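You operate a simulated robot arm through the tools that you are given. There is no shell and no other tool.

You run a simulated two-armed robot. Do the job below in one go: nothing can be reset, and whatever is moved stays where it is left.

JOB
Gauge the lot 35 cone and cap it by its width.
Fine: seat it in the width gauge cup, slide the teal jaw up till it touches, read; blue cap under 100 mm, yellow cap over; then slide the jaw fully open.

Only the result counts: the job must be done as asked and must still hold three seconds after the hand-in. Knocking over, shifting, dropping, spilling or breaking anything else fails it. A push-on lid holds only when it is set on centred and level and pressed home; a screw cap is set on level and turned clockwise until tight.

ROBOT AND FRAMES
Two 7-joint arms with fingered hands on one trunk that stands fixed in place. Base frame: the origin is at the foot of the trunk, x ahead of it, y to its left, z up; the work surface is at about z = 0.8. Lengths are in m, angles in degrees, forces in N, time in s.
The left shoulder is at [0.06, 0.138, 0.922], the right one opposite. With the tool pointing down near the work surface each hand reaches from about 0.42 to 0.92 m from the base axis, measured 20 degrees to its own side. Payload 4 kg a hand.
The TCP of each hand is the grasp point between the finger pads, 0.036 m short of the fingertips. In the tool frame z runs along the fingers and y along their closing line. Largest opening 0.12 m; the body of the gripper starts 0.042 m behind the TCP. The gripper is a hand of 5 fingers: y runs from the thumb to the fingers, the wrist lies at [-0.015, -0.109, -0.2] in the tool frame.
Orientation is that of the tool frame in the base frame, as [roll, pitch, yaw] about the fixed x, y, z axes, in that order (R = Rz(yaw) Ry(pitch) Rx(roll)). With the fingers straight down and the wrist toward the robot, the tool's x, y and z point along [0, 1, 0], [1, 0, 0] and [0, 0, -1] of the base frame.

CONTROLS
- The arms move only by the tool nudge_tool. It takes "left_deltas", "right_deltas" or both (then of equal length, played together; a hand with none holds still); each is a list of rows, each an object of numbers (a shift or turn left out is 0): "ax", "ay", "az": the turn, a rotation vector about the tool's x, y, z in units of 120 degrees (1.0 is 120 degrees); "tx", "ty", "tz": the shift along the tool's x, y, z in units of 300 mm (1.0 is 300 mm). In form: [{"ax": .., "ay": .., "az": .., "tx": .., "ty": .., "tz": ..}, ...]. A call has 1 to 20 rows; each row is the pose to reach, as a shift and turn from the pose commanded when the call began, along the tool's axes at that moment. A call with a number of a shift or a turn outside -1 to 1 is refused whole. A row lasts 0.2 s, in which the tool goes at most 0.05 m and 8.6 degrees; a call with a longer step from one row to the next is refused whole. Where a pose cannot be reached the arm comes as near as it can. A force on the tool above 40 N (or 10 N above the force at the start of the call, whichever is more), or a blocked arm, ends the call early, and 0.2 s more pass. In this call time passes only in rows, and 0.2 s behind the last. It gives the time, the measured TCP pose, the force on the tool (base axes), the opening and the grip force at its end, in the units of the frame above (readings bear some noise), with the torque about the TCP (base axes, N m) and any sound that the robot's microphone picked up.
- Cameras (640 x 400 px; columns grow to the right, rows downward): "scene" is now at [0.0545, 0.0228, 1.5699]; the picture's right is [0.27, -0.96, 0.00], its down [-0.54, -0.15, -0.83] and it looks along [0.80, 0.22, -0.56] (base axes); focal length 340 px, centre (320, 200). "left" rides on the left gripper at [-0.069, -0.079, -0.131] in its tool frame; the picture's right is [-0.79, -0.29, 0.55], its down [0.55, -0.74, 0.40] and it looks along [0.29, 0.61, 0.74] (tool axes); focal length 222 px, centre (320, 200). "right" rides on the right gripper at [0.069, -0.079, -0.131] in its tool frame; the picture's right is [-0.79, 0.29, -0.55], its down [-0.55, -0.73, 0.40] and it looks along [-0.29, 0.61, 0.74] (tool axes); focal length 222 px, centre (320, 200). There is no depth. A picture from a camera that has moved, and an enlarged one, comes with that camera's place and axes in the base frame and with its lens.
- camera(camera): a new picture of that camera. The clock stands still meanwhile.
- lift_body(by): slides the trunk up (or, below 0, down) by that many m; the arms and the scene camera ride with it, the base frame stays. It gives what a move gives, with no picture.
- finger_targets(index, middle, ring, little, thumb_bend, thumb_turn, hand): sets how far each is bent, from 0 (flat) to 100 (curled in); at 30 the hand is open as for a grip, at 70 the pads meet at the TCP. One left out holds its place. A second passes; each finger stops where it meets its share of the squeeze, and holds until it gets a number again. It is the only way to open and close the hand. It gives what a move gives, with no picture; readings hold the bend of each and the force on index, middle, ring, little, thumb and palm. thumb_turn goes from beside the hand (0) to across from the fingers (100), as for a grip.
- turn_head(pan, tilt): turns the head with the scene camera to pan (to the left, within 86 degrees either way) and tilt (down, from -29 to 69), counted from straight ahead of the robot. It gives what a move gives.
- zoom(camera, box): a new picture of the part [left, top, right, bottom] of that camera's present view, enlarged. The clock stands still meanwhile.
- sign_off(): hands the job in; it is judged then, once.

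Places have to be worked out from the pictures, the camera data and where the tool is seen. Open the grippers and draw the arms clear of the work before you hand the job in, unless the task says otherwise.

The tools are called after "Emit:" by a JSON object that holds its "api" and its "payload". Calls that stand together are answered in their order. nudge_tool: Moves the arms, as the interface text tells. Its arguments: {"type":"object","properties":{"left_deltas":{"type":"array"},"right_deltas":{"type":"array"}},"required":[]} The other tools are called the same way: lift_body (by) slides the trunk up or down; finger_targets (index, middle, ring, little, thumb_bend, thumb_turn, hand) moves the fingers one by one; turn_head (pan, tilt) turns the head that bears the scene camera; camera (camera) takes a picture; zoom (camera, box) takes an enlarged picture of a part of a camera's view; sign_off () hands the job in.

At the start:

```text
clock: 0.0
left_tcp_pos: [0.5484, 0.3431, 1.2847]
left_tool_rot: [-180.0, 0.1, 90.0]
left_ft_force: [0.0, 0.3, -0.4]
left_moment: [0.01, 0.01, -0.02]
left_width: 0.1195
left_finger_force: 0.1
left_shape: jaw
left_bend: [30.0, 30.0, 30.0, 30.0, 30.0, 97.0]
left_finger forces: [0.0, 0.1, 0.1, 0.1, 0.0, 0.0]
right_tcp_pos: [0.646, -0.1617, 1.2655]
right_tool_rot: [-180.0, 0.0, 90.0]
right_ft_force: [-1.2, 0.4, 1.6]
right_moment: [0.01, 0.05, -0.02]
right_width: 0.1194
right_finger_force: 0.1
right_shape: jaw
right_bend: [30.0, 30.0, 30.0, 30.0, 30.0, 97.0]
right_finger forces: [0.0, 0.1, 0.0, 0.1, 0.1, 0.0]
trunk travel left (down, up): [-0.5, 0.09]
head pan, tilt: [15.6, 33.8]
```

scene: 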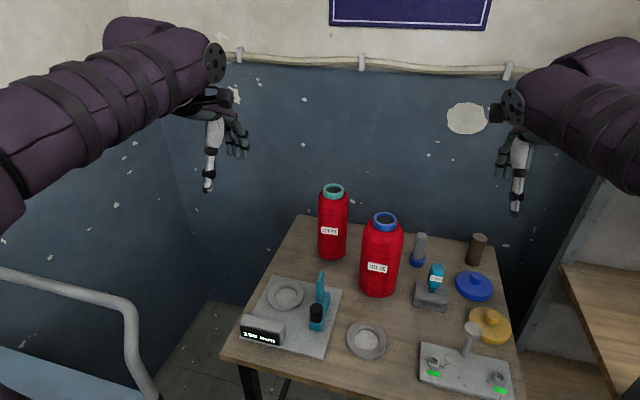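
right: 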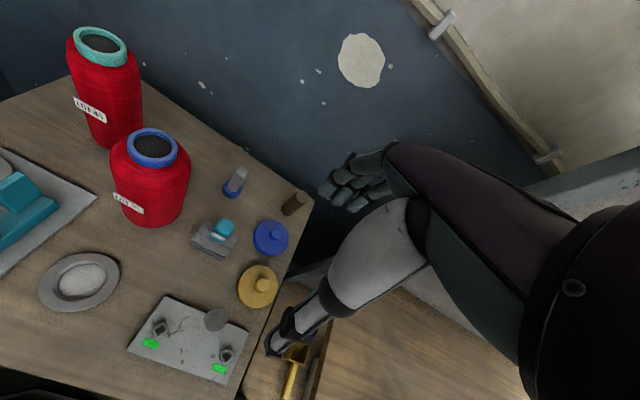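
left: 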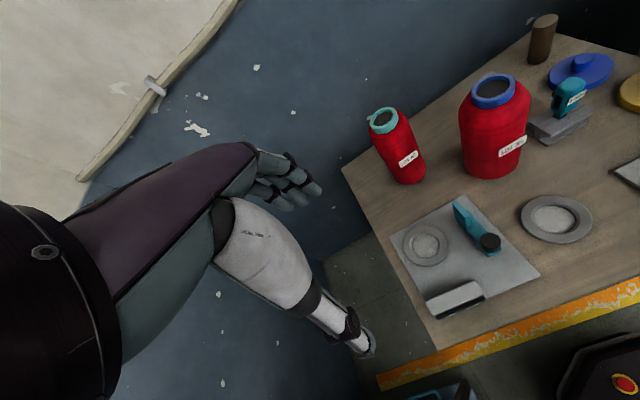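

The pictures show two red cones with labels, a width gauge with a teal jaw, and two caps. I zoom in to read the labels and see the gauge.

Emit:
{"api": "zoom", "payload": {"camera": "scene", "box": [300, 170, 420, 310]}}

Emit:
{"api": "zoom", "payload": {"camera": "scene", "box": [230, 250, 400, 370]}}

Emit:
{"api": "zoom", "payload": {"camera": "scene", "box": [390, 220, 540, 400]}}

Emit:
{"api": "zoom", "payload": {"camera": "right", "box": [60, 20, 220, 240]}}

Emit:
{"api": "zoom", "payload": {"camera": "left", "box": [360, 60, 560, 200]}}

```text
2.86 times, centred on (360, 240) of scene
camera zoom: at [0.0545, 0.0228, 1.5699], right [0.27, -0.96, 0.0], down [-0.54, -0.15, -0.83], along [0.8, 0.22, -0.56], focal length 970 px, centre (206, 86)
```

zoom: 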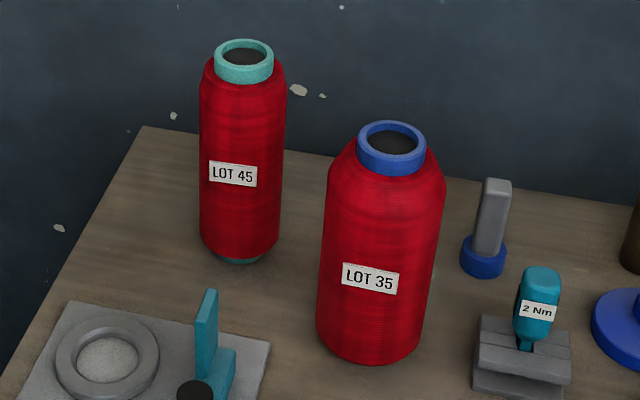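

```text
3.33 times, centred on (315, 310) of scene
camera zoom: at [0.0545, 0.0228, 1.5699], right [0.27, -0.96, 0.0], down [-0.54, -0.15, -0.83], along [0.8, 0.22, -0.56], focal length 1132 px, centre (337, -167)
```

zoom: 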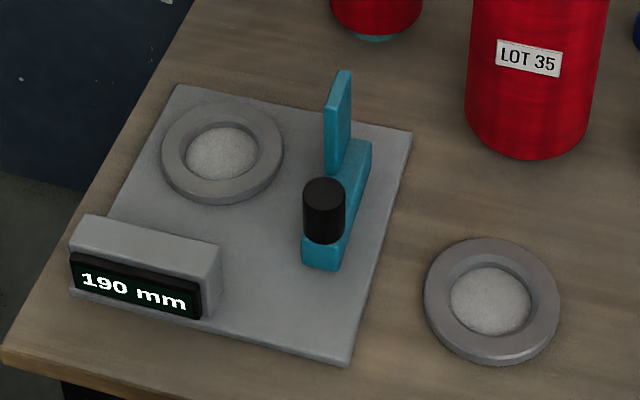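

```text
2.22 times, centred on (465, 310) of scene
camera zoom: at [0.0545, 0.0228, 1.5699], right [0.27, -0.96, 0.0], down [-0.54, -0.15, -0.83], along [0.8, 0.22, -0.56], focal length 755 px, centre (-2, -44)
```

zoom: 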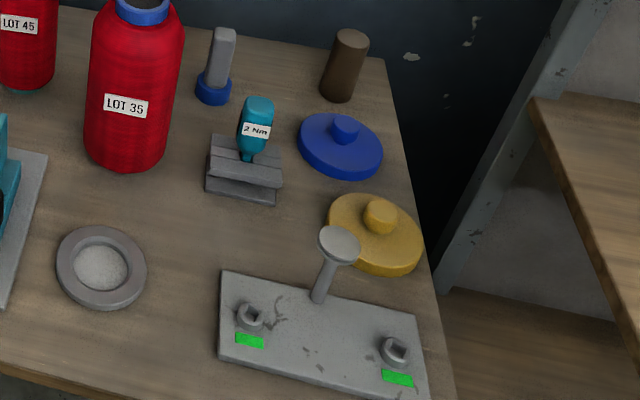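

```text
1.82 times, centred on (140, 130) of right
camera zoom: at [0.5669, -0.0928, 1.3977], right [0.29, -0.78, 0.55], down [-0.73, -0.55, -0.4], along [0.61, -0.29, -0.74], focal length 404 px, centre (647, 327)
```

zoom: 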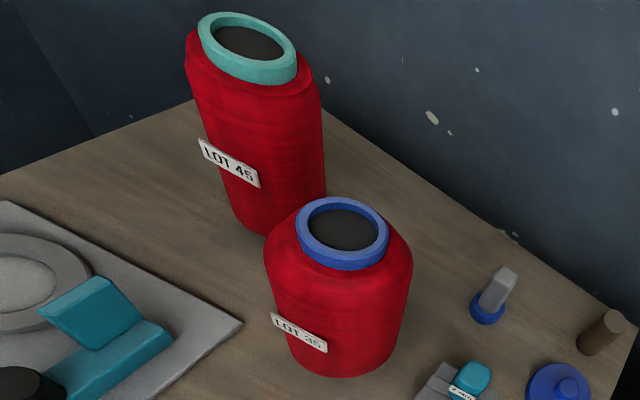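

```text
2.86 times, centred on (460, 130) of left
camera zoom: at [0.469, 0.2743, 1.4171], right [-0.29, -0.79, -0.55], down [-0.74, 0.55, -0.4], along [0.61, 0.29, -0.74], focal length 635 px, centre (-80, 400)
```

zoom: 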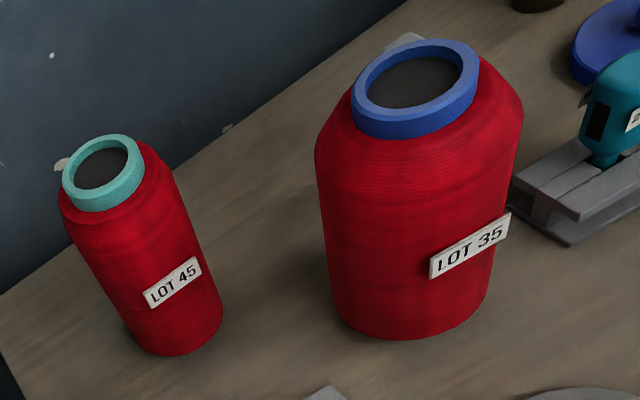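

Lot 35 is the wide cone with the blue ring, and the gauge reads 190 mm with its jaw open. I zoom in on the caps, cone ends and gauge for geometry.

Emit:
{"api": "zoom", "payload": {"camera": "scene", "box": [440, 260, 520, 350]}}

Emit:
{"api": "zoom", "payload": {"camera": "scene", "box": [350, 205, 420, 305]}}

Emit:
{"api": "zoom", "payload": {"camera": "right", "box": [180, 150, 310, 320]}}

Emit:
{"api": "zoom", "payload": {"camera": "left", "box": [380, 180, 600, 330]}}

Emit:
{"api": "zoom", "payload": {"camera": "right", "box": [0, 140, 140, 320]}}

Emit:
{"api": "zoom", "payload": {"camera": "scene", "box": [235, 260, 345, 360]}}

```text
4.44 times, centred on (480, 305) of scene
camera zoom: at [0.0545, 0.0228, 1.5699], right [0.27, -0.96, 0.0], down [-0.54, -0.15, -0.83], along [0.8, 0.22, -0.56], focal length 1509 px, centre (-391, -267)
```

zoom: 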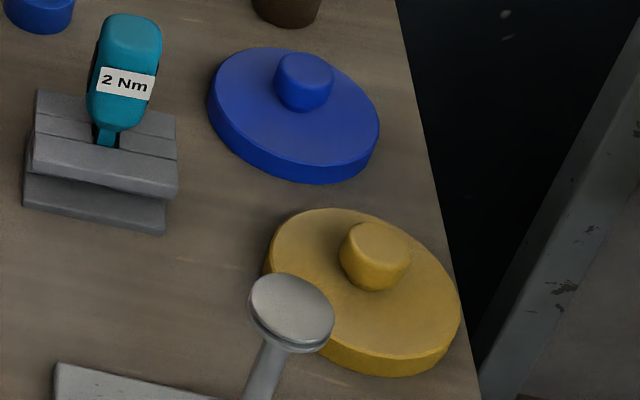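

```text
4.00 times, centred on (385, 255) of scene
camera zoom: at [0.0545, 0.0228, 1.5699], right [0.27, -0.96, 0.0], down [-0.54, -0.15, -0.83], along [0.8, 0.22, -0.56], focal length 1358 px, centre (60, -20)
```

zoom: 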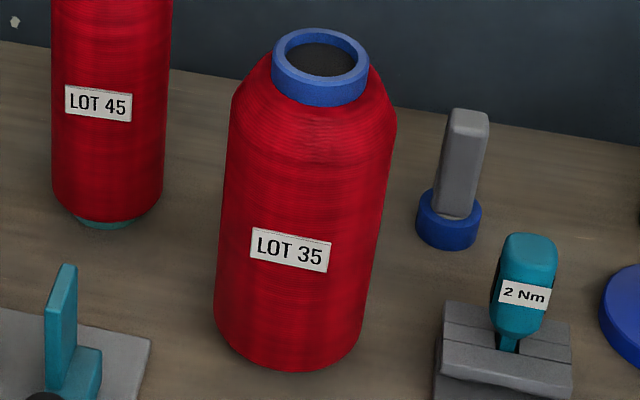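

```text
2.35 times, centred on (245, 235) of right
camera zoom: at [0.5669, -0.0928, 1.3977], right [0.29, -0.78, 0.55], down [-0.73, -0.55, -0.4], along [0.61, -0.29, -0.74], focal length 523 px, centre (496, 118)
```

zoom: 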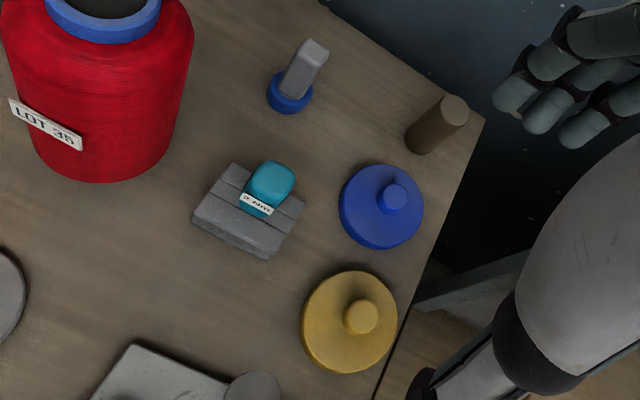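

```text
2.67 times, centred on (490, 255) of left
camera zoom: at [0.469, 0.2743, 1.4171], right [-0.29, -0.79, -0.55], down [-0.74, 0.55, -0.4], along [0.61, 0.29, -0.74], focal length 592 px, centre (-133, 53)
```

zoom: 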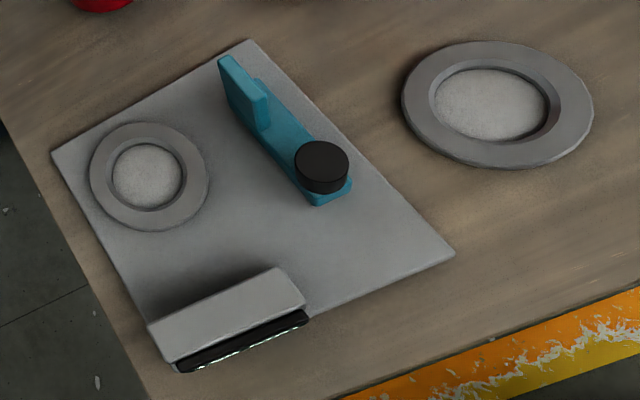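

```text
2.22 times, centred on (70, 230) of right
camera zoom: at [0.5669, -0.0928, 1.3977], right [0.29, -0.78, 0.55], down [-0.73, -0.55, -0.4], along [0.61, -0.29, -0.74], focal length 494 px, centre (876, 133)
```

zoom: 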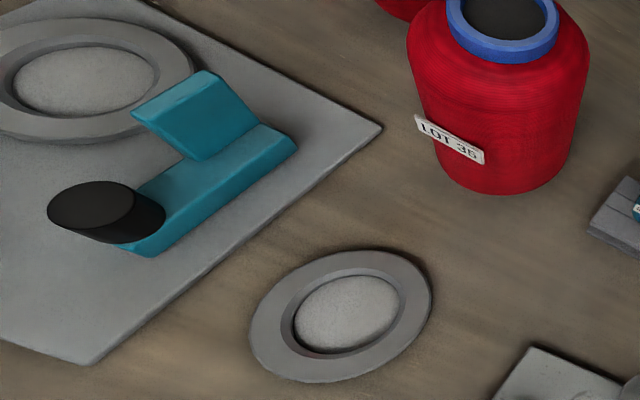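

```text
4.00 times, centred on (290, 310) of scene
camera zoom: at [0.0545, 0.0228, 1.5699], right [0.27, -0.96, 0.0], down [-0.54, -0.15, -0.83], along [0.8, 0.22, -0.56], focal length 1358 px, centre (440, -240)
```

zoom: 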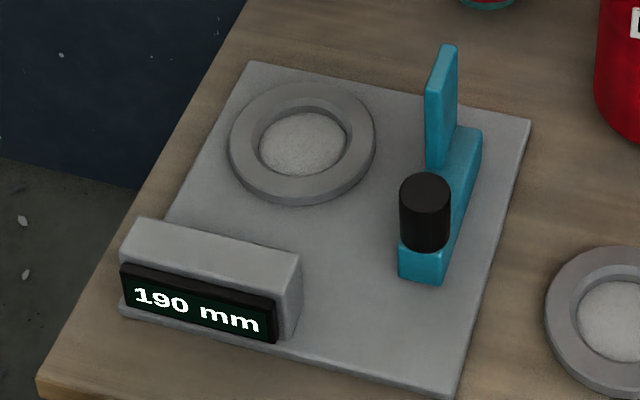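

I judge the gauge plate spans x 0.50–0.715, y 0.14–0.356, with cup centre ≈(0.648, 0.290), jaw face at y≈0.195 and knob at ≈(0.58, 0.179). Lot 35 stands near (0.775, 0.047). Now I look at the hands' shape and table edges in more detail.

Emit:
{"api": "zoom", "payload": {"camera": "scene", "box": [180, 70, 280, 200]}}

Emit:
{"api": "zoom", "payload": {"camera": "scene", "box": [470, 70, 570, 220]}}

Emit:
{"api": "zoom", "payload": {"camera": "left", "box": [200, 140, 400, 380]}}

```text
3.08 times, centred on (230, 135) of scene
camera zoom: at [0.0545, 0.0228, 1.5699], right [0.27, -0.96, 0.0], down [-0.54, -0.15, -0.83], along [0.8, 0.22, -0.56], focal length 1045 px, centre (597, 400)
```

zoom: 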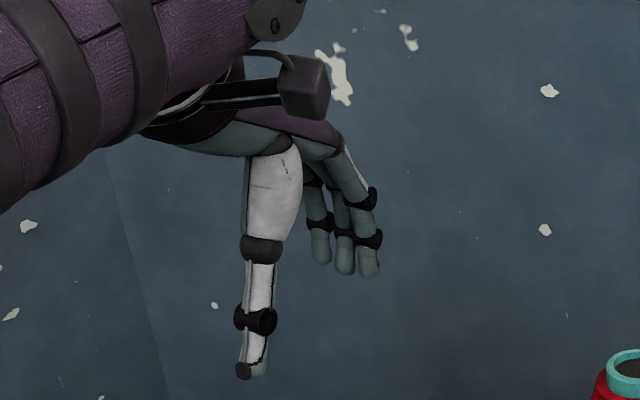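

```text
2.67 times, centred on (520, 145) of scene
camera zoom: at [0.0545, 0.0228, 1.5699], right [0.27, -0.96, 0.0], down [-0.54, -0.15, -0.83], along [0.8, 0.22, -0.56], focal length 906 px, centre (-213, 347)
```

zoom: 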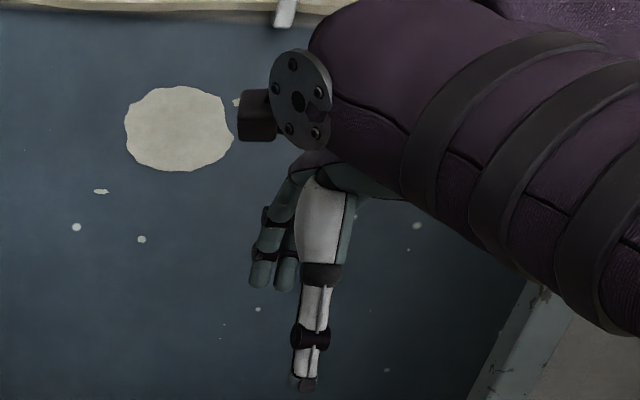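

```text
1.67 times, centred on (300, 260) of left
camera zoom: at [0.469, 0.2743, 1.4171], right [-0.29, -0.79, -0.55], down [-0.74, 0.55, -0.4], along [0.61, 0.29, -0.74], focal length 370 px, centre (353, 100)
```

zoom: 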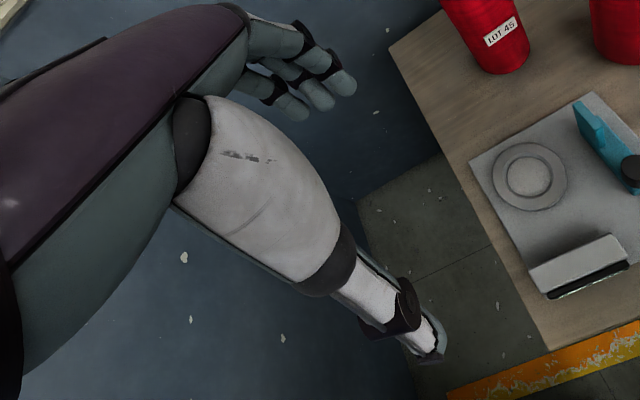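

Fingers are thumb (robot side) against four spread fingers (far side). I move the right hand outward for clearance and the left hand toward above lot 35, staying high, to get a closer view.

Emit:
{"api": "nudge_tool", "payload": {"left_deltas": [{"tx": -0.1, "ty": 0.065}, {"tx": -0.22, "ty": 0.14}, {"tx": -0.34, "ty": 0.22}, {"tx": -0.46, "ty": 0.3}, {"tx": -0.58, "ty": 0.37}, {"tx": -0.7, "ty": 0.44}, {"tx": -0.81, "ty": 0.506}], "right_deltas": [{"tx": -0.06}, {"tx": -0.12}, {"tx": -0.18}, {"tx": -0.24}, {"tx": -0.3}, {"tx": -0.36}, {"tx": -0.4}]}}

Emit:
{"api": "camera", "payload": {"camera": "left"}}

Emit:
{"api": "camera", "payload": {"camera": "scene"}}

```text
clock: 1.6
left_tcp_pos: [0.6999, 0.0937, 1.2838]
left_tool_rot: [180.0, -0.1, 90.1]
left_ft_force: [0.1, 0.3, -0.7]
left_moment: [0.01, 0.0, -0.02]
left_width: 0.1198
left_finger_force: 0.1
left_shape: jaw
left_bend: [30.0, 30.0, 30.0, 30.0, 30.0, 97.0]
left_finger forces: [0.0, 0.0, 0.0, 0.0, 0.0, 0.1]
right_tcp_pos: [0.6483, -0.2815, 1.2658]
right_tool_rot: [-180.0, 0.1, 90.0]
right_ft_force: [-0.4, 0.5, 0.1]
right_moment: [0.03, 0.02, 0.01]
right_width: 0.1196
right_finger_force: 0.0
right_shape: jaw
right_bend: [30.0, 30.0, 30.0, 30.0, 30.0, 97.0]
right_finger forces: [0.0, 0.0, 0.1, 0.0, 0.0, 0.0]
trunk travel left (down, up): [-0.5, 0.09]
head pan, tilt: [15.6, 33.8]
```

```text
taken
camera left: at [0.6211, 0.0254, 1.4145], right [-0.29, -0.78, -0.55], down [-0.74, 0.55, -0.4], along [0.61, 0.29, -0.74], focal length 222 px, centre (320, 200)
```

left: 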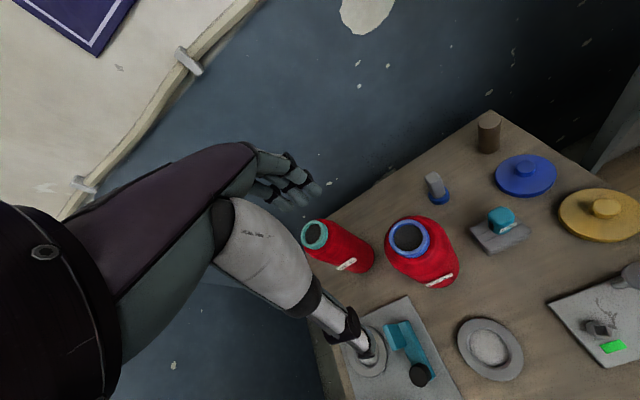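

```text
taken
camera scene: at [0.0552, 0.0215, 1.5699], right [0.27, -0.96, 0.0], down [-0.54, -0.15, -0.83], along [0.8, 0.22, -0.56], focal length 340 px, centre (320, 200)
```

scene: 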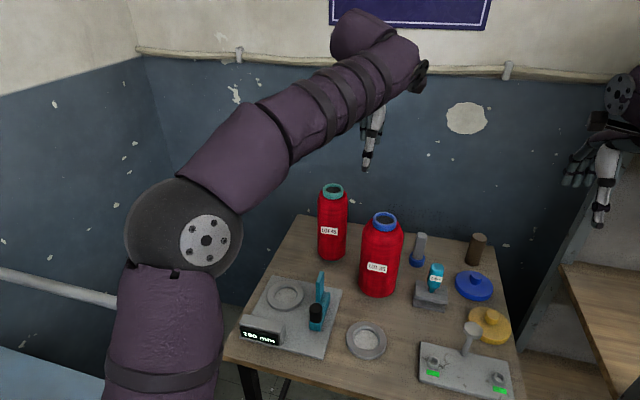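

I zoom in on the cone's ring in both cameras to triangulate it.

Emit:
{"api": "zoom", "payload": {"camera": "left", "box": [370, 200, 480, 300]}}

Emit:
{"api": "zoom", "payload": {"camera": "scene", "box": [350, 205, 420, 305]}}

Emit:
{"api": "zoom", "payload": {"camera": "left", "box": [480, 110, 640, 260]}}

Emit:
{"api": "camera", "payload": {"camera": "right"}}

```text
4.00 times, centred on (425, 250) of left
camera zoom: at [0.6211, 0.0254, 1.4145], right [-0.29, -0.78, -0.55], down [-0.74, 0.55, -0.4], along [0.61, 0.29, -0.74], focal length 888 px, centre (-100, 0)
```

zoom: 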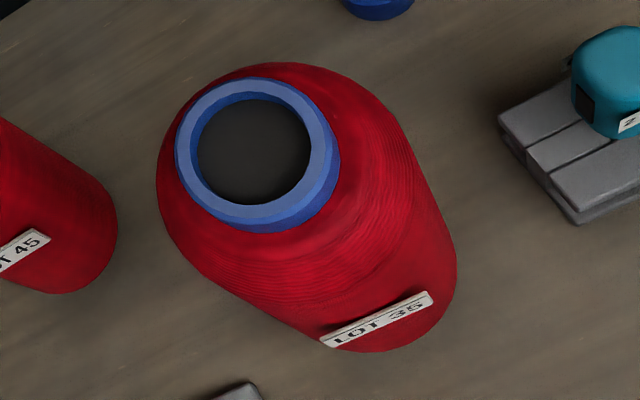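

```text
4.00 times, centred on (385, 255) of scene
camera zoom: at [0.0552, 0.0215, 1.5699], right [0.27, -0.96, 0.0], down [-0.54, -0.15, -0.83], along [0.8, 0.22, -0.56], focal length 1358 px, centre (60, -20)
```

zoom: 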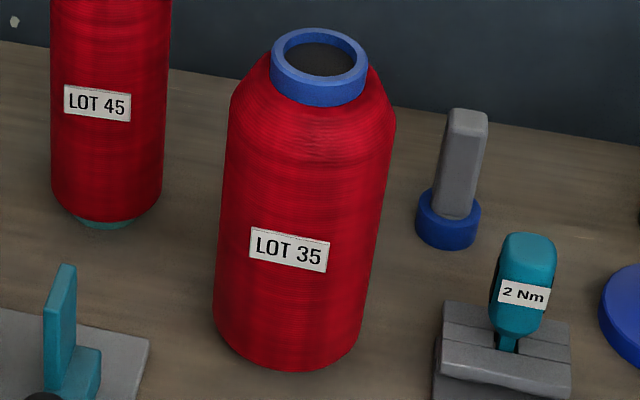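

```text
2.67 times, centred on (560, 185) of left
camera zoom: at [0.6211, 0.0254, 1.4145], right [-0.29, -0.78, -0.55], down [-0.74, 0.55, -0.4], along [0.61, 0.29, -0.74], focal length 592 px, centre (-320, 240)
```

zoom: 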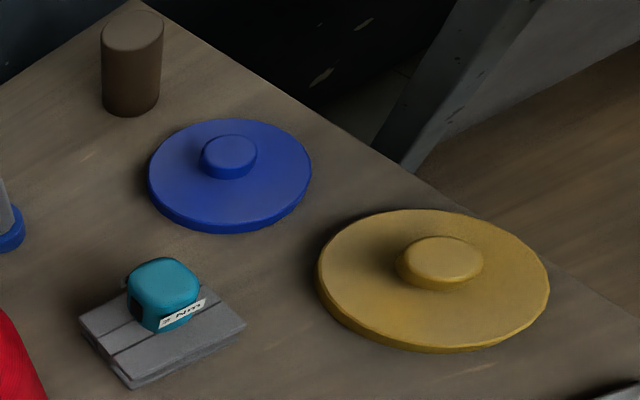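

```text
taken
camera right: at [0.5693, -0.2144, 1.3977], right [0.29, -0.78, 0.55], down [-0.73, -0.55, -0.4], along [0.61, -0.28, -0.74], focal length 222 px, centre (320, 200)
```

right: 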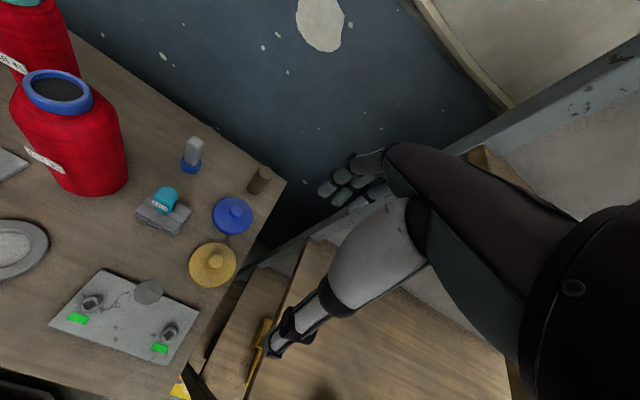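

Triangulating with three views puts the lot‑35 ring's top at about (0.748, 0.048, 1.059), ring ≈61 mm across and ≈19 mm tall. I move the left hand above it and stop at z≈1.15 to check alignment.

Emit:
{"api": "nudge_tool", "payload": {"left_deltas": [{"tx": -0.05, "ty": 0.055, "tz": 0.06}, {"tx": -0.1, "ty": 0.11, "tz": 0.15}, {"tx": -0.152, "ty": 0.16, "tz": 0.25}, {"tx": -0.152, "ty": 0.16, "tz": 0.35}, {"tx": -0.152, "ty": 0.16, "tz": 0.446}]}}

Emit:
{"api": "zoom", "payload": {"camera": "scene", "box": [340, 90, 440, 250]}}

Emit:
{"api": "camera", "payload": {"camera": "left"}}

Emit:
{"api": "camera", "payload": {"camera": "right"}}

```text
clock: 2.8
left_tcp_pos: [0.7461, 0.0512, 1.1516]
left_tool_rot: [-180.0, 0.1, 89.9]
left_ft_force: [0.5, 1.2, 0.0]
left_moment: [0.02, -0.01, -0.01]
left_width: 0.1195
left_finger_force: 0.1
left_shape: jaw
left_bend: [30.0, 30.0, 30.0, 30.0, 30.0, 97.0]
left_finger forces: [0.1, 0.1, 0.1, 0.1, 0.1, 0.0]
right_tcp_pos: [0.6484, -0.2827, 1.2674]
right_tool_rot: [180.0, 0.1, 90.1]
right_ft_force: [0.3, -0.5, 0.1]
right_moment: [0.01, 0.02, -0.01]
right_width: 0.1193
right_finger_force: 0.1
right_shape: jaw
right_bend: [30.0, 30.0, 30.0, 30.0, 30.0, 97.0]
right_finger forces: [0.0, 0.0, 0.0, 0.0, 0.0, 0.0]
trunk travel left (down, up): [-0.5, 0.09]
head pan, tilt: [15.6, 33.8]
```

```text
2.50 times, centred on (390, 170) of scene
camera zoom: at [0.055, 0.0225, 1.5699], right [0.27, -0.96, 0.0], down [-0.54, -0.15, -0.83], along [0.8, 0.22, -0.56], focal length 849 px, centre (145, 275)
```

zoom: 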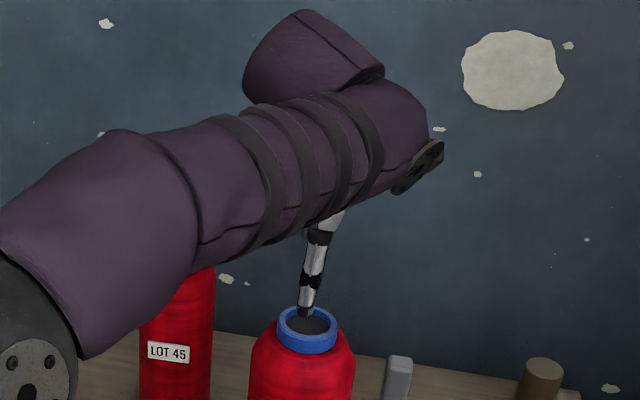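

```text
taken
camera left: at [0.6679, -0.0175, 1.2833], right [-0.29, -0.79, -0.55], down [-0.74, 0.55, -0.4], along [0.61, 0.29, -0.74], focal length 222 px, centre (320, 200)
```

left: 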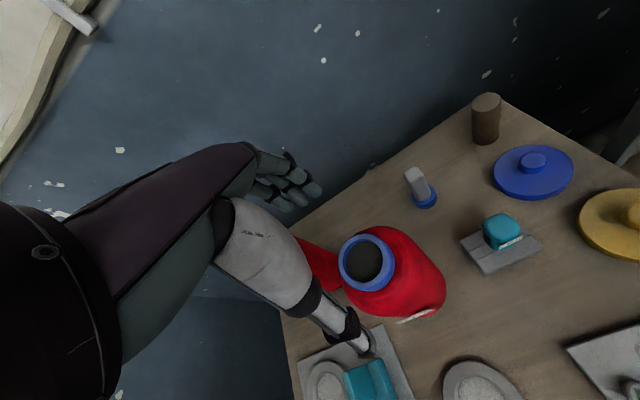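

```text
taken
camera right: at [0.569, -0.2133, 1.398], right [0.29, -0.78, 0.55], down [-0.73, -0.55, -0.4], along [0.61, -0.28, -0.74], focal length 222 px, centre (320, 200)
```

right: 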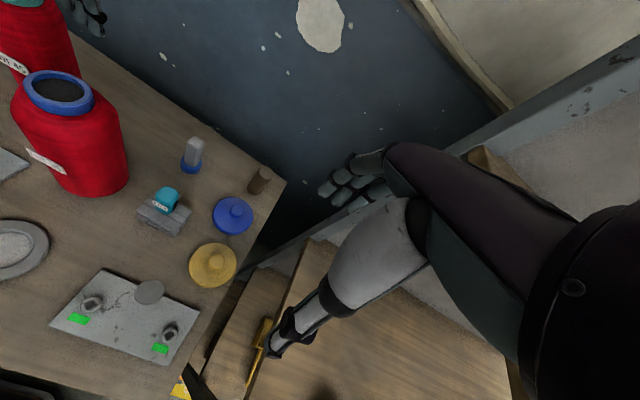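

The ring is right below the hand as estimated. I turn the right hand to the left so its camera can watch the grasp from the side.

Emit:
{"api": "nudge_tool", "payload": {"right_deltas": [{"az": -0.07, "tz": -0.03}, {"az": -0.14, "tz": -0.06}, {"az": -0.21, "tz": -0.08}, {"az": -0.28, "tz": -0.08}, {"az": -0.35, "tz": -0.08}, {"az": -0.42, "tz": -0.08}, {"az": -0.49, "tz": -0.08}, {"az": -0.54, "tz": -0.08}]}}

Emit:
{"api": "camera", "payload": {"camera": "right"}}

```text
clock: 4.6
left_tcp_pos: [0.7472, 0.0514, 1.1526]
left_tool_rot: [-179.9, 0.1, 90.0]
left_ft_force: [-0.3, -0.1, -0.2]
left_moment: [0.01, 0.03, -0.02]
left_width: 0.1196
left_finger_force: 0.1
left_shape: jaw
left_bend: [30.0, 30.0, 30.0, 30.0, 30.0, 97.0]
left_finger forces: [0.0, 0.1, 0.1, 0.0, 0.0, 0.1]
right_tcp_pos: [0.6472, -0.2837, 1.2879]
right_tool_rot: [-179.9, -0.3, 154.8]
right_ft_force: [-1.1, -1.1, -0.4]
right_moment: [0.02, 0.03, 0.0]
right_width: 0.1201
right_finger_force: 0.0
right_shape: jaw
right_bend: [30.0, 30.0, 30.0, 30.0, 30.0, 97.0]
right_finger forces: [0.1, 0.0, 0.0, 0.0, 0.1, 0.0]
trunk travel left (down, up): [-0.5, 0.09]
head pan, tilt: [15.6, 33.8]
```

```text
taken
camera right: at [0.5511, -0.3257, 1.4203], right [0.84, -0.07, 0.54], down [0.18, -0.9, -0.4], along [0.52, 0.43, -0.74], focal length 222 px, centre (320, 200)
```

right: 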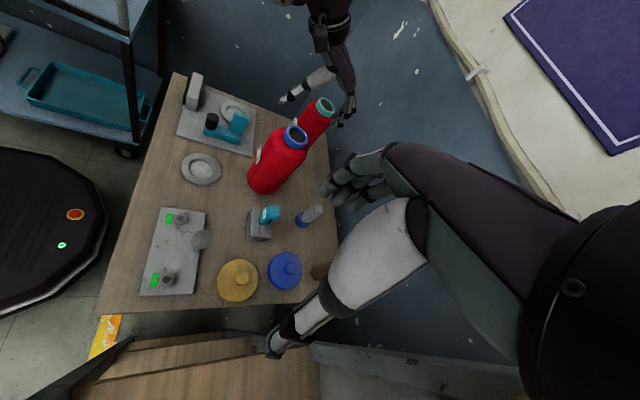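

The right camera now has a side view of the left hand and the cone. I zoom in on them.

Emit:
{"api": "zoom", "payload": {"camera": "right", "box": [240, 20, 370, 200]}}

Emit:
{"api": "zoom", "payload": {"camera": "right", "box": [170, 60, 270, 190]}}

```text
2.22 times, centred on (305, 110) of right
camera zoom: at [0.5511, -0.3257, 1.4203], right [0.84, -0.07, 0.54], down [0.18, -0.9, -0.4], along [0.52, 0.43, -0.74], focal length 494 px, centre (353, 400)
```

zoom: 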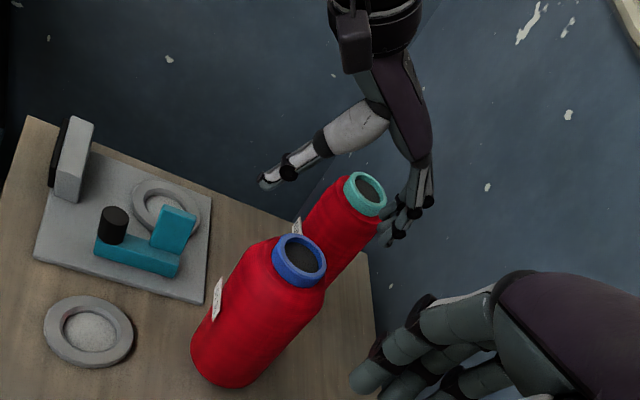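

```text
3.08 times, centred on (220, 125) of right
camera zoom: at [0.5511, -0.3257, 1.4203], right [0.84, -0.07, 0.54], down [0.18, -0.9, -0.4], along [0.52, 0.43, -0.74], focal length 684 px, centre (628, 431)
```

zoom: 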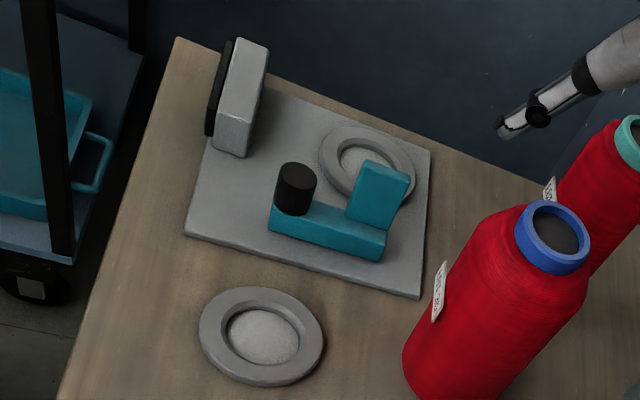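

The fourth view confirms the ring centre at (0.749, 0.047, 1.059). I lower the left hand so the fingertips straddle the ring.

Emit:
{"api": "nudge_tool", "payload": {"left_deltas": [{"tx": -0.012, "ty": 0.004, "tz": 0.08}, {"tx": -0.012, "ty": 0.004, "tz": 0.14}, {"tx": -0.012, "ty": 0.004, "tz": 0.2}, {"tx": -0.012, "ty": 0.004, "tz": 0.23}, {"tx": -0.012, "ty": 0.004, "tz": 0.255}]}}

Emit:
{"api": "zoom", "payload": {"camera": "right", "box": [240, 60, 360, 180]}}

Emit:
{"api": "zoom", "payload": {"camera": "left", "box": [220, 140, 460, 340]}}

Emit:
{"api": "zoom", "payload": {"camera": "scene", "box": [340, 150, 430, 270]}}

```text
clock: 5.8
left_tcp_pos: [0.7477, 0.0507, 1.0754]
left_tool_rot: [179.9, 0.0, 90.1]
left_ft_force: [0.1, -0.4, -0.3]
left_moment: [-0.02, 0.02, -0.01]
left_width: 0.1198
left_finger_force: 0.0
left_shape: jaw
left_bend: [30.0, 30.0, 30.0, 30.0, 30.0, 97.0]
left_finger forces: [0.1, 0.0, 0.0, 0.0, 0.1, 0.0]
right_tcp_pos: [0.6459, -0.2816, 1.2892]
right_tool_rot: [179.9, 0.0, 154.9]
right_ft_force: [-1.0, -0.2, 0.2]
right_moment: [0.01, -0.01, 0.0]
right_width: 0.12
right_finger_force: 0.0
right_shape: jaw
right_bend: [30.0, 30.0, 30.0, 30.0, 30.0, 97.0]
right_finger forces: [0.0, 0.1, 0.0, 0.0, 0.1, 0.0]
trunk travel left (down, up): [-0.5, 0.09]
head pan, tilt: [15.6, 33.8]
```

```text
3.33 times, centred on (300, 120) of right
camera zoom: at [0.5502, -0.3248, 1.4213], right [0.83, -0.07, 0.55], down [0.18, -0.9, -0.4], along [0.52, 0.43, -0.74], focal length 740 px, centre (387, 467)
```

zoom: 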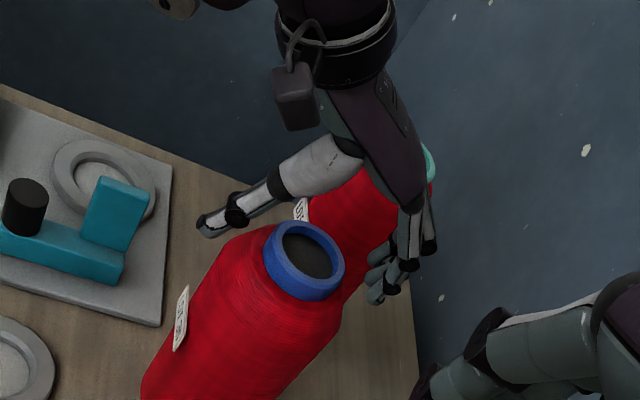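

```text
2.00 times, centred on (340, 240) of left
camera zoom: at [0.6691, -0.0188, 1.2057], right [-0.29, -0.78, -0.55], down [-0.74, 0.55, -0.4], along [0.61, 0.29, -0.74], focal length 444 px, centre (280, 120)
```

zoom: 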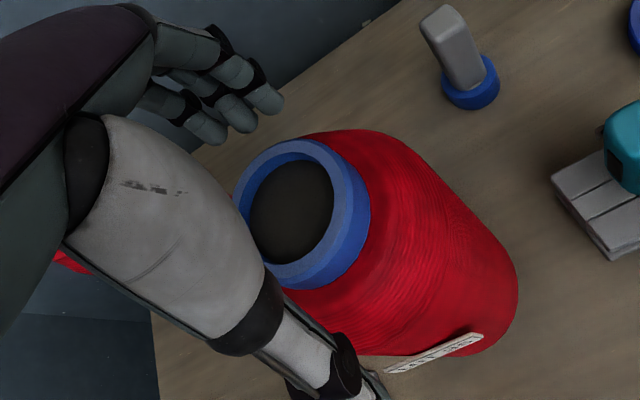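

```text
3.33 times, centred on (385, 210) of scene
camera zoom: at [0.0548, 0.0226, 1.5699], right [0.27, -0.96, 0.0], down [-0.54, -0.15, -0.83], along [0.8, 0.22, -0.56], focal length 1132 px, centre (103, 167)
```

zoom: 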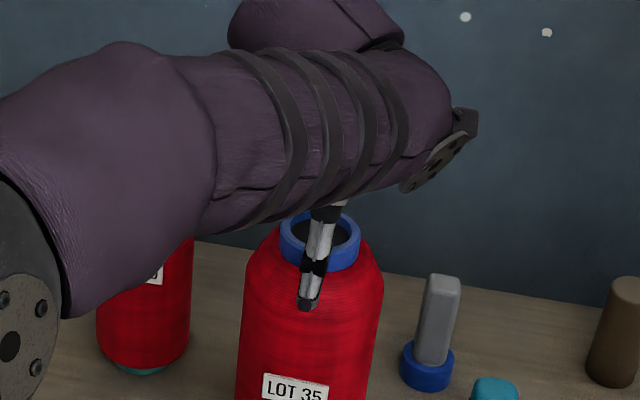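

Tips are at z≈1.036, just below the ring's lower edge, straddling it. I close partway and check before squeezing.

Emit:
{"api": "finger_targets", "payload": {"hand": "left", "index": 46, "middle": 46, "ring": 46, "little": 46, "thumb_bend": 46}}

Emit:
{"api": "zoom", "payload": {"camera": "right", "box": [240, 60, 360, 180]}}

Emit:
{"api": "zoom", "payload": {"camera": "left", "box": [220, 140, 460, 340]}}

Emit:
{"api": "zoom", "payload": {"camera": "scene", "box": [340, 150, 430, 270]}}

```text
clock: 6.8
left_tcp_pos: [0.7485, 0.049, 1.0751]
left_tool_rot: [-179.9, -0.1, 90.0]
left_ft_force: [-0.5, 0.4, -0.6]
left_moment: [0.03, -0.03, -0.03]
left_width: 0.0725
left_finger_force: 0.1
left_shape: fingers
left_bend: [46.0, 46.0, 46.0, 46.0, 46.0, 97.0]
left_finger forces: [0.0, 0.0, 0.0, 0.0, 0.0, 0.0]
right_tcp_pos: [0.646, -0.2819, 1.2898]
right_tool_rot: [-180.0, -0.1, 154.9]
right_ft_force: [0.0, 1.4, -0.6]
right_moment: [-0.01, 0.01, 0.04]
right_width: 0.1202
right_finger_force: 0.1
right_shape: jaw
right_bend: [30.0, 30.0, 30.0, 30.0, 30.0, 97.0]
right_finger forces: [0.1, 0.0, 0.1, 0.0, 0.0, 0.0]
trunk travel left (down, up): [-0.5, 0.09]
head pan, tilt: [15.6, 33.8]
```

```text
3.33 times, centred on (300, 120) of right
camera zoom: at [0.55, -0.3247, 1.4214], right [0.83, -0.07, 0.55], down [0.18, -0.9, -0.4], along [0.52, 0.43, -0.74], focal length 740 px, centre (387, 467)
```

zoom: 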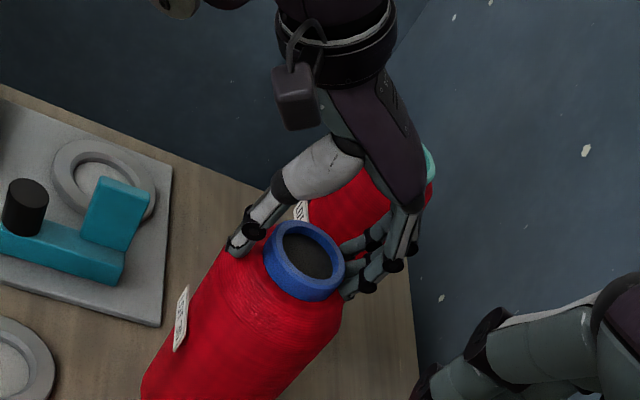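

```text
2.00 times, centred on (340, 240) of left
camera zoom: at [0.669, -0.0187, 1.206], right [-0.29, -0.79, -0.55], down [-0.74, 0.55, -0.4], along [0.61, 0.29, -0.74], focal length 444 px, centre (280, 120)
```

zoom: 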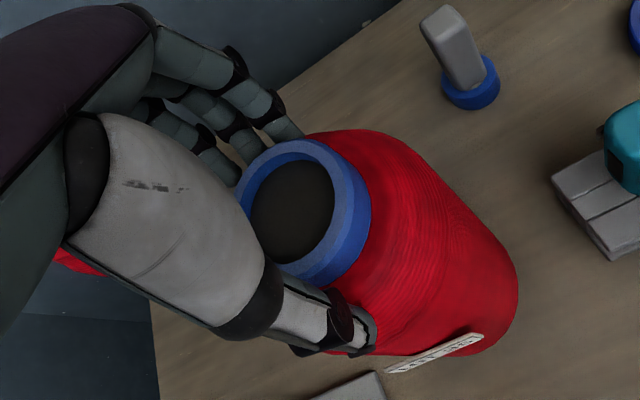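

```text
3.33 times, centred on (385, 210) of scene
camera zoom: at [0.0546, 0.0227, 1.5699], right [0.27, -0.96, 0.0], down [-0.54, -0.15, -0.83], along [0.8, 0.22, -0.56], focal length 1132 px, centre (103, 167)
```

zoom: 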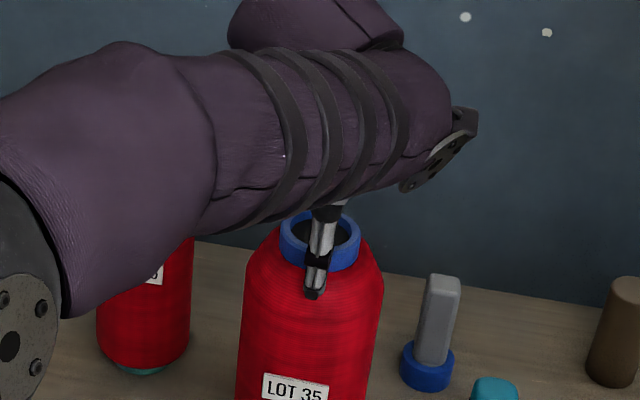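

Both sides are close to the ring with no contact yet. I close further to grip the ring.

Emit:
{"api": "finger_targets", "payload": {"hand": "left", "index": 60, "middle": 60, "ring": 60, "little": 60, "thumb_bend": 60}}

Emit:
{"api": "zoom", "payload": {"camera": "right", "box": [240, 60, 360, 180]}}

Emit:
{"api": "zoom", "payload": {"camera": "left", "box": [220, 140, 460, 340]}}

```text
clock: 7.8
left_tcp_pos: [0.7491, 0.0504, 1.0754]
left_tool_rot: [180.0, 0.1, 90.0]
left_ft_force: [2.1, 0.5, 0.6]
left_moment: [0.05, -0.23, 0.03]
left_width: 0.0531
left_finger_force: 10.1
left_shape: fingers
left_bend: [55.0, 56.0, 60.0, 60.0, 54.0, 96.0]
left_finger forces: [5.7, 5.2, 0.1, 0.0, 9.7, 0.0]
right_tcp_pos: [0.6455, -0.2819, 1.2895]
right_tool_rot: [180.0, -0.2, 154.8]
right_ft_force: [-0.3, -0.3, -0.4]
right_moment: [-0.03, 0.03, -0.01]
right_width: 0.1199
right_finger_force: 0.1
right_shape: jaw
right_bend: [30.0, 30.0, 30.0, 30.0, 30.0, 97.0]
right_finger forces: [0.0, 0.0, 0.0, 0.1, 0.0, 0.0]
trunk travel left (down, up): [-0.5, 0.09]
head pan, tilt: [15.6, 33.8]
```

```text
3.33 times, centred on (300, 120) of right
camera zoom: at [0.5501, -0.3247, 1.4214], right [0.83, -0.07, 0.55], down [0.18, -0.9, -0.4], along [0.52, 0.43, -0.74], focal length 740 px, centre (387, 467)
```

zoom: 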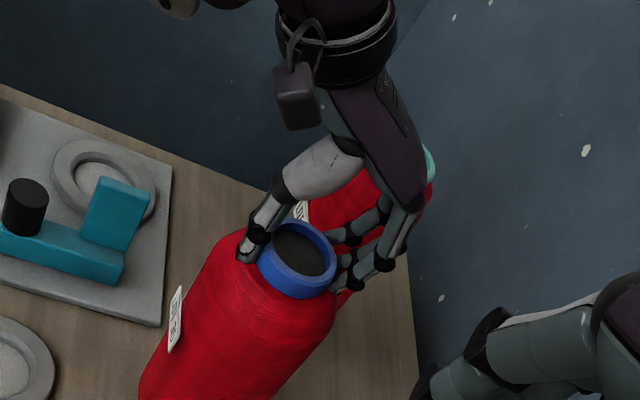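

```text
2.00 times, centred on (340, 240) of left
camera zoom: at [0.6691, -0.0186, 1.2061], right [-0.29, -0.79, -0.55], down [-0.74, 0.55, -0.4], along [0.61, 0.29, -0.74], focal length 444 px, centre (280, 120)
```

zoom: 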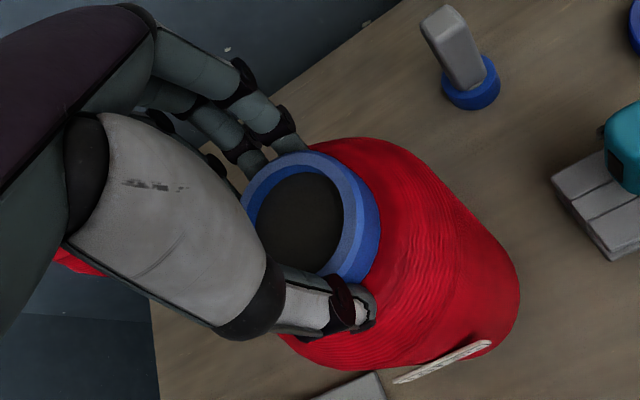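

Thumb opposes index and middle at about 10 N in total, while the ring and little fingers pass beside the ring. I squeeze harder with thumb, index and middle, and ease the other two back.

Emit:
{"api": "finger_targets", "payload": {"hand": "left", "index": 75, "middle": 75, "ring": 45, "little": 45, "thumb_bend": 75}}

Emit:
{"api": "zoom", "payload": {"camera": "right", "box": [240, 60, 360, 180]}}

Emit:
{"api": "zoom", "payload": {"camera": "scene", "box": [340, 190, 430, 310]}}

```text
clock: 8.8
left_tcp_pos: [0.7491, 0.0501, 1.074]
left_tool_rot: [-179.9, 0.0, 90.0]
left_ft_force: [-0.1, 0.1, 0.3]
left_moment: [0.01, 0.06, 0.04]
left_width: 0.0525
left_finger_force: 18.9
left_shape: fingers
left_bend: [57.0, 59.0, 45.0, 45.0, 55.0, 96.0]
left_finger forces: [9.9, 9.1, 0.0, 0.1, 19.2, 0.0]
right_tcp_pos: [0.6469, -0.2805, 1.2891]
right_tool_rot: [-180.0, -0.1, 155.0]
right_ft_force: [-0.5, -0.2, -0.2]
right_moment: [0.0, -0.04, -0.02]
right_width: 0.12
right_finger_force: 0.0
right_shape: jaw
right_bend: [30.0, 30.0, 30.0, 30.0, 30.0, 97.0]
right_finger forces: [0.0, 0.0, 0.1, 0.0, 0.0, 0.1]
trunk travel left (down, up): [-0.5, 0.09]
head pan, tilt: [15.6, 33.8]
```

```text
3.33 times, centred on (300, 120) of right
camera zoom: at [0.5503, -0.3247, 1.4212], right [0.83, -0.07, 0.55], down [0.18, -0.9, -0.4], along [0.52, 0.43, -0.74], focal length 740 px, centre (387, 467)
```

zoom: 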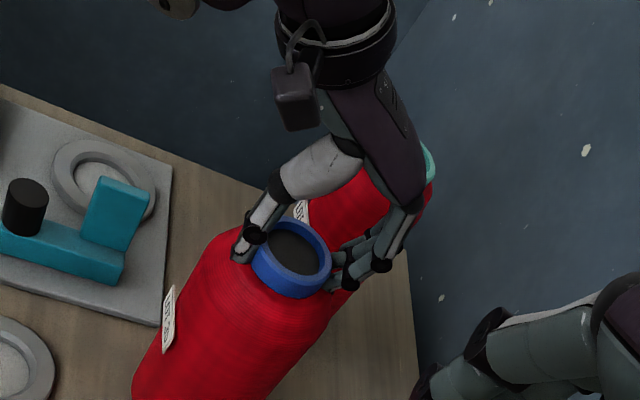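

```text
3.33 times, centred on (385, 250) of scene
camera zoom: at [0.0549, 0.0227, 1.5699], right [0.27, -0.96, 0.0], down [-0.54, -0.15, -0.83], along [0.8, 0.22, -0.56], focal length 1132 px, centre (103, 33)
```

zoom: 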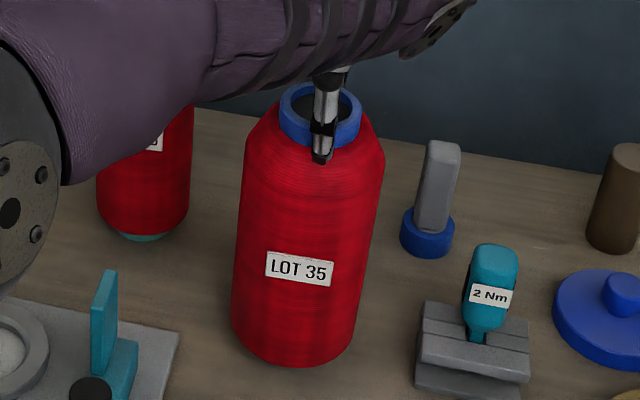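

Grip is now about 19 N, thumb against two fingers, and the cone is upright. I test with a 15 mm lift.

Emit:
{"api": "nudge_tool", "payload": {"left_deltas": [{"tz": -0.017}, {"tz": -0.033}, {"tz": -0.05}]}}

Emit:
{"api": "zoom", "payload": {"camera": "right", "box": [230, 60, 370, 200]}}

Emit:
{"api": "zoom", "payload": {"camera": "scene", "box": [340, 190, 430, 310]}}

```text
clock: 9.6
left_tcp_pos: [0.7506, 0.0507, 1.0911]
left_tool_rot: [-180.0, 0.0, 90.1]
left_ft_force: [-1.2, -0.7, -4.9]
left_moment: [0.0, -0.03, -0.02]
left_width: 0.0523
left_finger_force: 19.6
left_shape: fingers
left_bend: [57.0, 59.0, 45.0, 45.0, 55.0, 95.0]
left_finger forces: [9.7, 9.1, 0.0, 0.0, 19.2, 0.1]
right_tcp_pos: [0.6474, -0.2822, 1.2902]
right_tool_rot: [179.9, -0.1, 154.8]
right_ft_force: [-1.1, -0.2, 0.6]
right_moment: [-0.03, 0.0, 0.01]
right_width: 0.1202
right_finger_force: 0.1
right_shape: jaw
right_bend: [30.0, 30.0, 30.0, 30.0, 30.0, 97.0]
right_finger forces: [0.1, 0.0, 0.0, 0.0, 0.1, 0.0]
trunk travel left (down, up): [-0.5, 0.09]
head pan, tilt: [15.6, 33.8]
```

```text
2.86 times, centred on (300, 130) of right
camera zoom: at [0.5503, -0.3247, 1.4212], right [0.83, -0.07, 0.55], down [0.18, -0.9, -0.4], along [0.52, 0.43, -0.74], focal length 635 px, centre (377, 400)
```

zoom: 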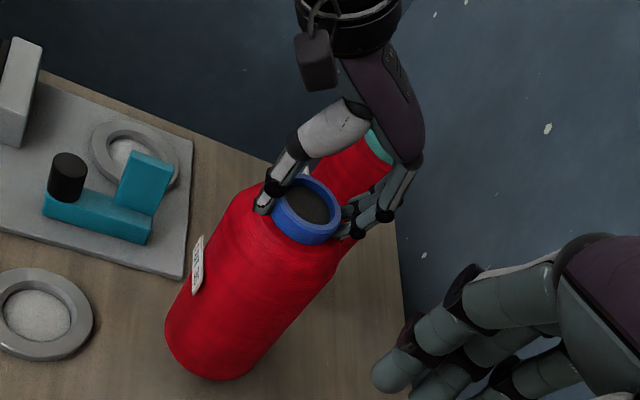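

```text
3.33 times, centred on (385, 250) of scene
camera zoom: at [0.055, 0.0227, 1.5699], right [0.27, -0.96, 0.0], down [-0.54, -0.15, -0.83], along [0.8, 0.22, -0.56], focal length 1132 px, centre (103, 33)
```

zoom: 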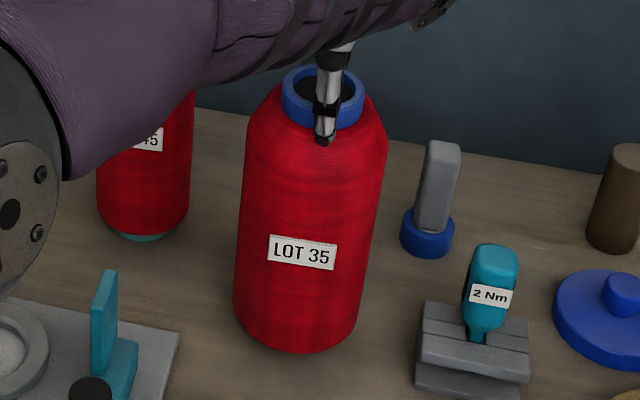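

The cone lifts cleanly; it weighs about 5 N. I raise it further so its foot clears the jaw and gauge.

Emit:
{"api": "nudge_tool", "payload": {"left_deltas": [{"tz": -0.04}, {"tz": -0.1}, {"tz": -0.17}, {"tz": -0.24, "ty": -0.03}, {"tz": -0.31, "ty": -0.08}, {"tz": -0.37, "ty": -0.14}, {"tz": -0.41, "ty": -0.2}, {"tz": -0.42, "ty": -0.25}, {"tz": -0.42, "ty": -0.28}]}}

Emit:
{"api": "camera", "payload": {"camera": "right"}}

Emit:
{"api": "camera", "payload": {"camera": "scene"}}

Emit:
{"api": "zoom", "payload": {"camera": "left", "box": [220, 140, 460, 340]}}

```text
clock: 11.6
left_tcp_pos: [0.6642, 0.053, 1.2163]
left_tool_rot: [179.9, 0.0, 90.1]
left_ft_force: [-0.2, -0.2, -4.0]
left_moment: [0.01, -0.03, 0.01]
left_width: 0.0521
left_finger_force: 18.8
left_shape: fingers
left_bend: [57.0, 59.0, 45.0, 45.0, 55.0, 95.0]
left_finger forces: [9.7, 9.1, 0.0, 0.0, 19.2, 0.0]
right_tcp_pos: [0.646, -0.2824, 1.2902]
right_tool_rot: [-179.9, -0.2, 155.0]
right_ft_force: [0.5, -0.5, 0.5]
right_moment: [-0.01, 0.02, 0.02]
right_width: 0.12
right_finger_force: 0.1
right_shape: jaw
right_bend: [30.0, 30.0, 30.0, 30.0, 30.0, 97.0]
right_finger forces: [0.0, 0.0, 0.0, 0.1, 0.0, 0.1]
trunk travel left (down, up): [-0.5, 0.09]
head pan, tilt: [15.6, 33.8]
```

```text
taken
camera right: at [0.5501, -0.3246, 1.4214], right [0.83, -0.07, 0.55], down [0.18, -0.9, -0.4], along [0.52, 0.43, -0.74], focal length 222 px, centre (320, 200)
```

right: 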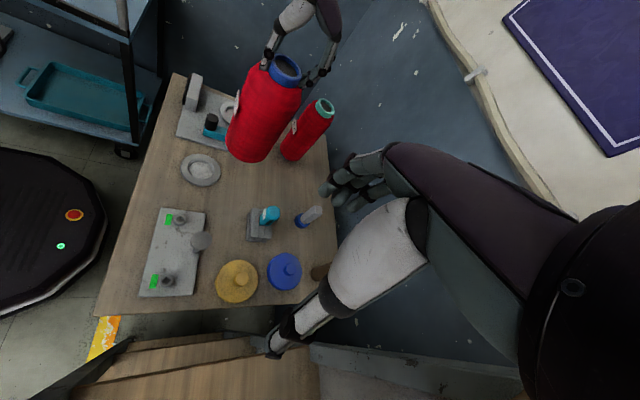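

```text
taken
camera scene: at [0.0547, 0.0228, 1.5699], right [0.27, -0.96, 0.0], down [-0.54, -0.15, -0.83], along [0.8, 0.22, -0.56], focal length 340 px, centre (320, 200)
```

scene: 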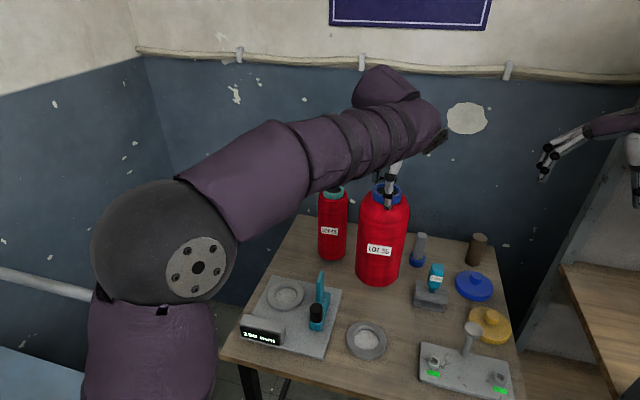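

```text
2.00 times, centred on (340, 240) of left
camera zoom: at [0.586, -0.0168, 1.3476], right [-0.29, -0.79, -0.55], down [-0.74, 0.55, -0.4], along [0.61, 0.29, -0.74], focal length 444 px, centre (280, 120)
```

zoom: 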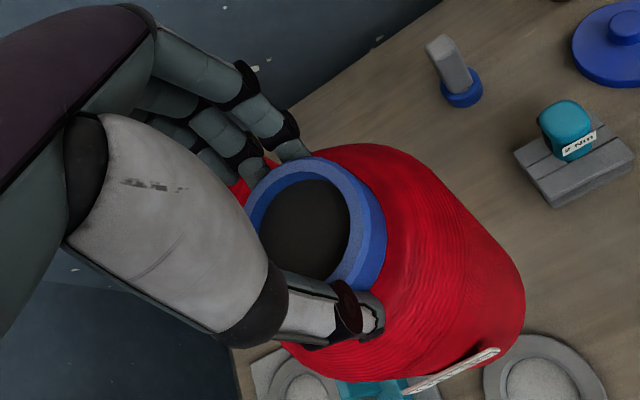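

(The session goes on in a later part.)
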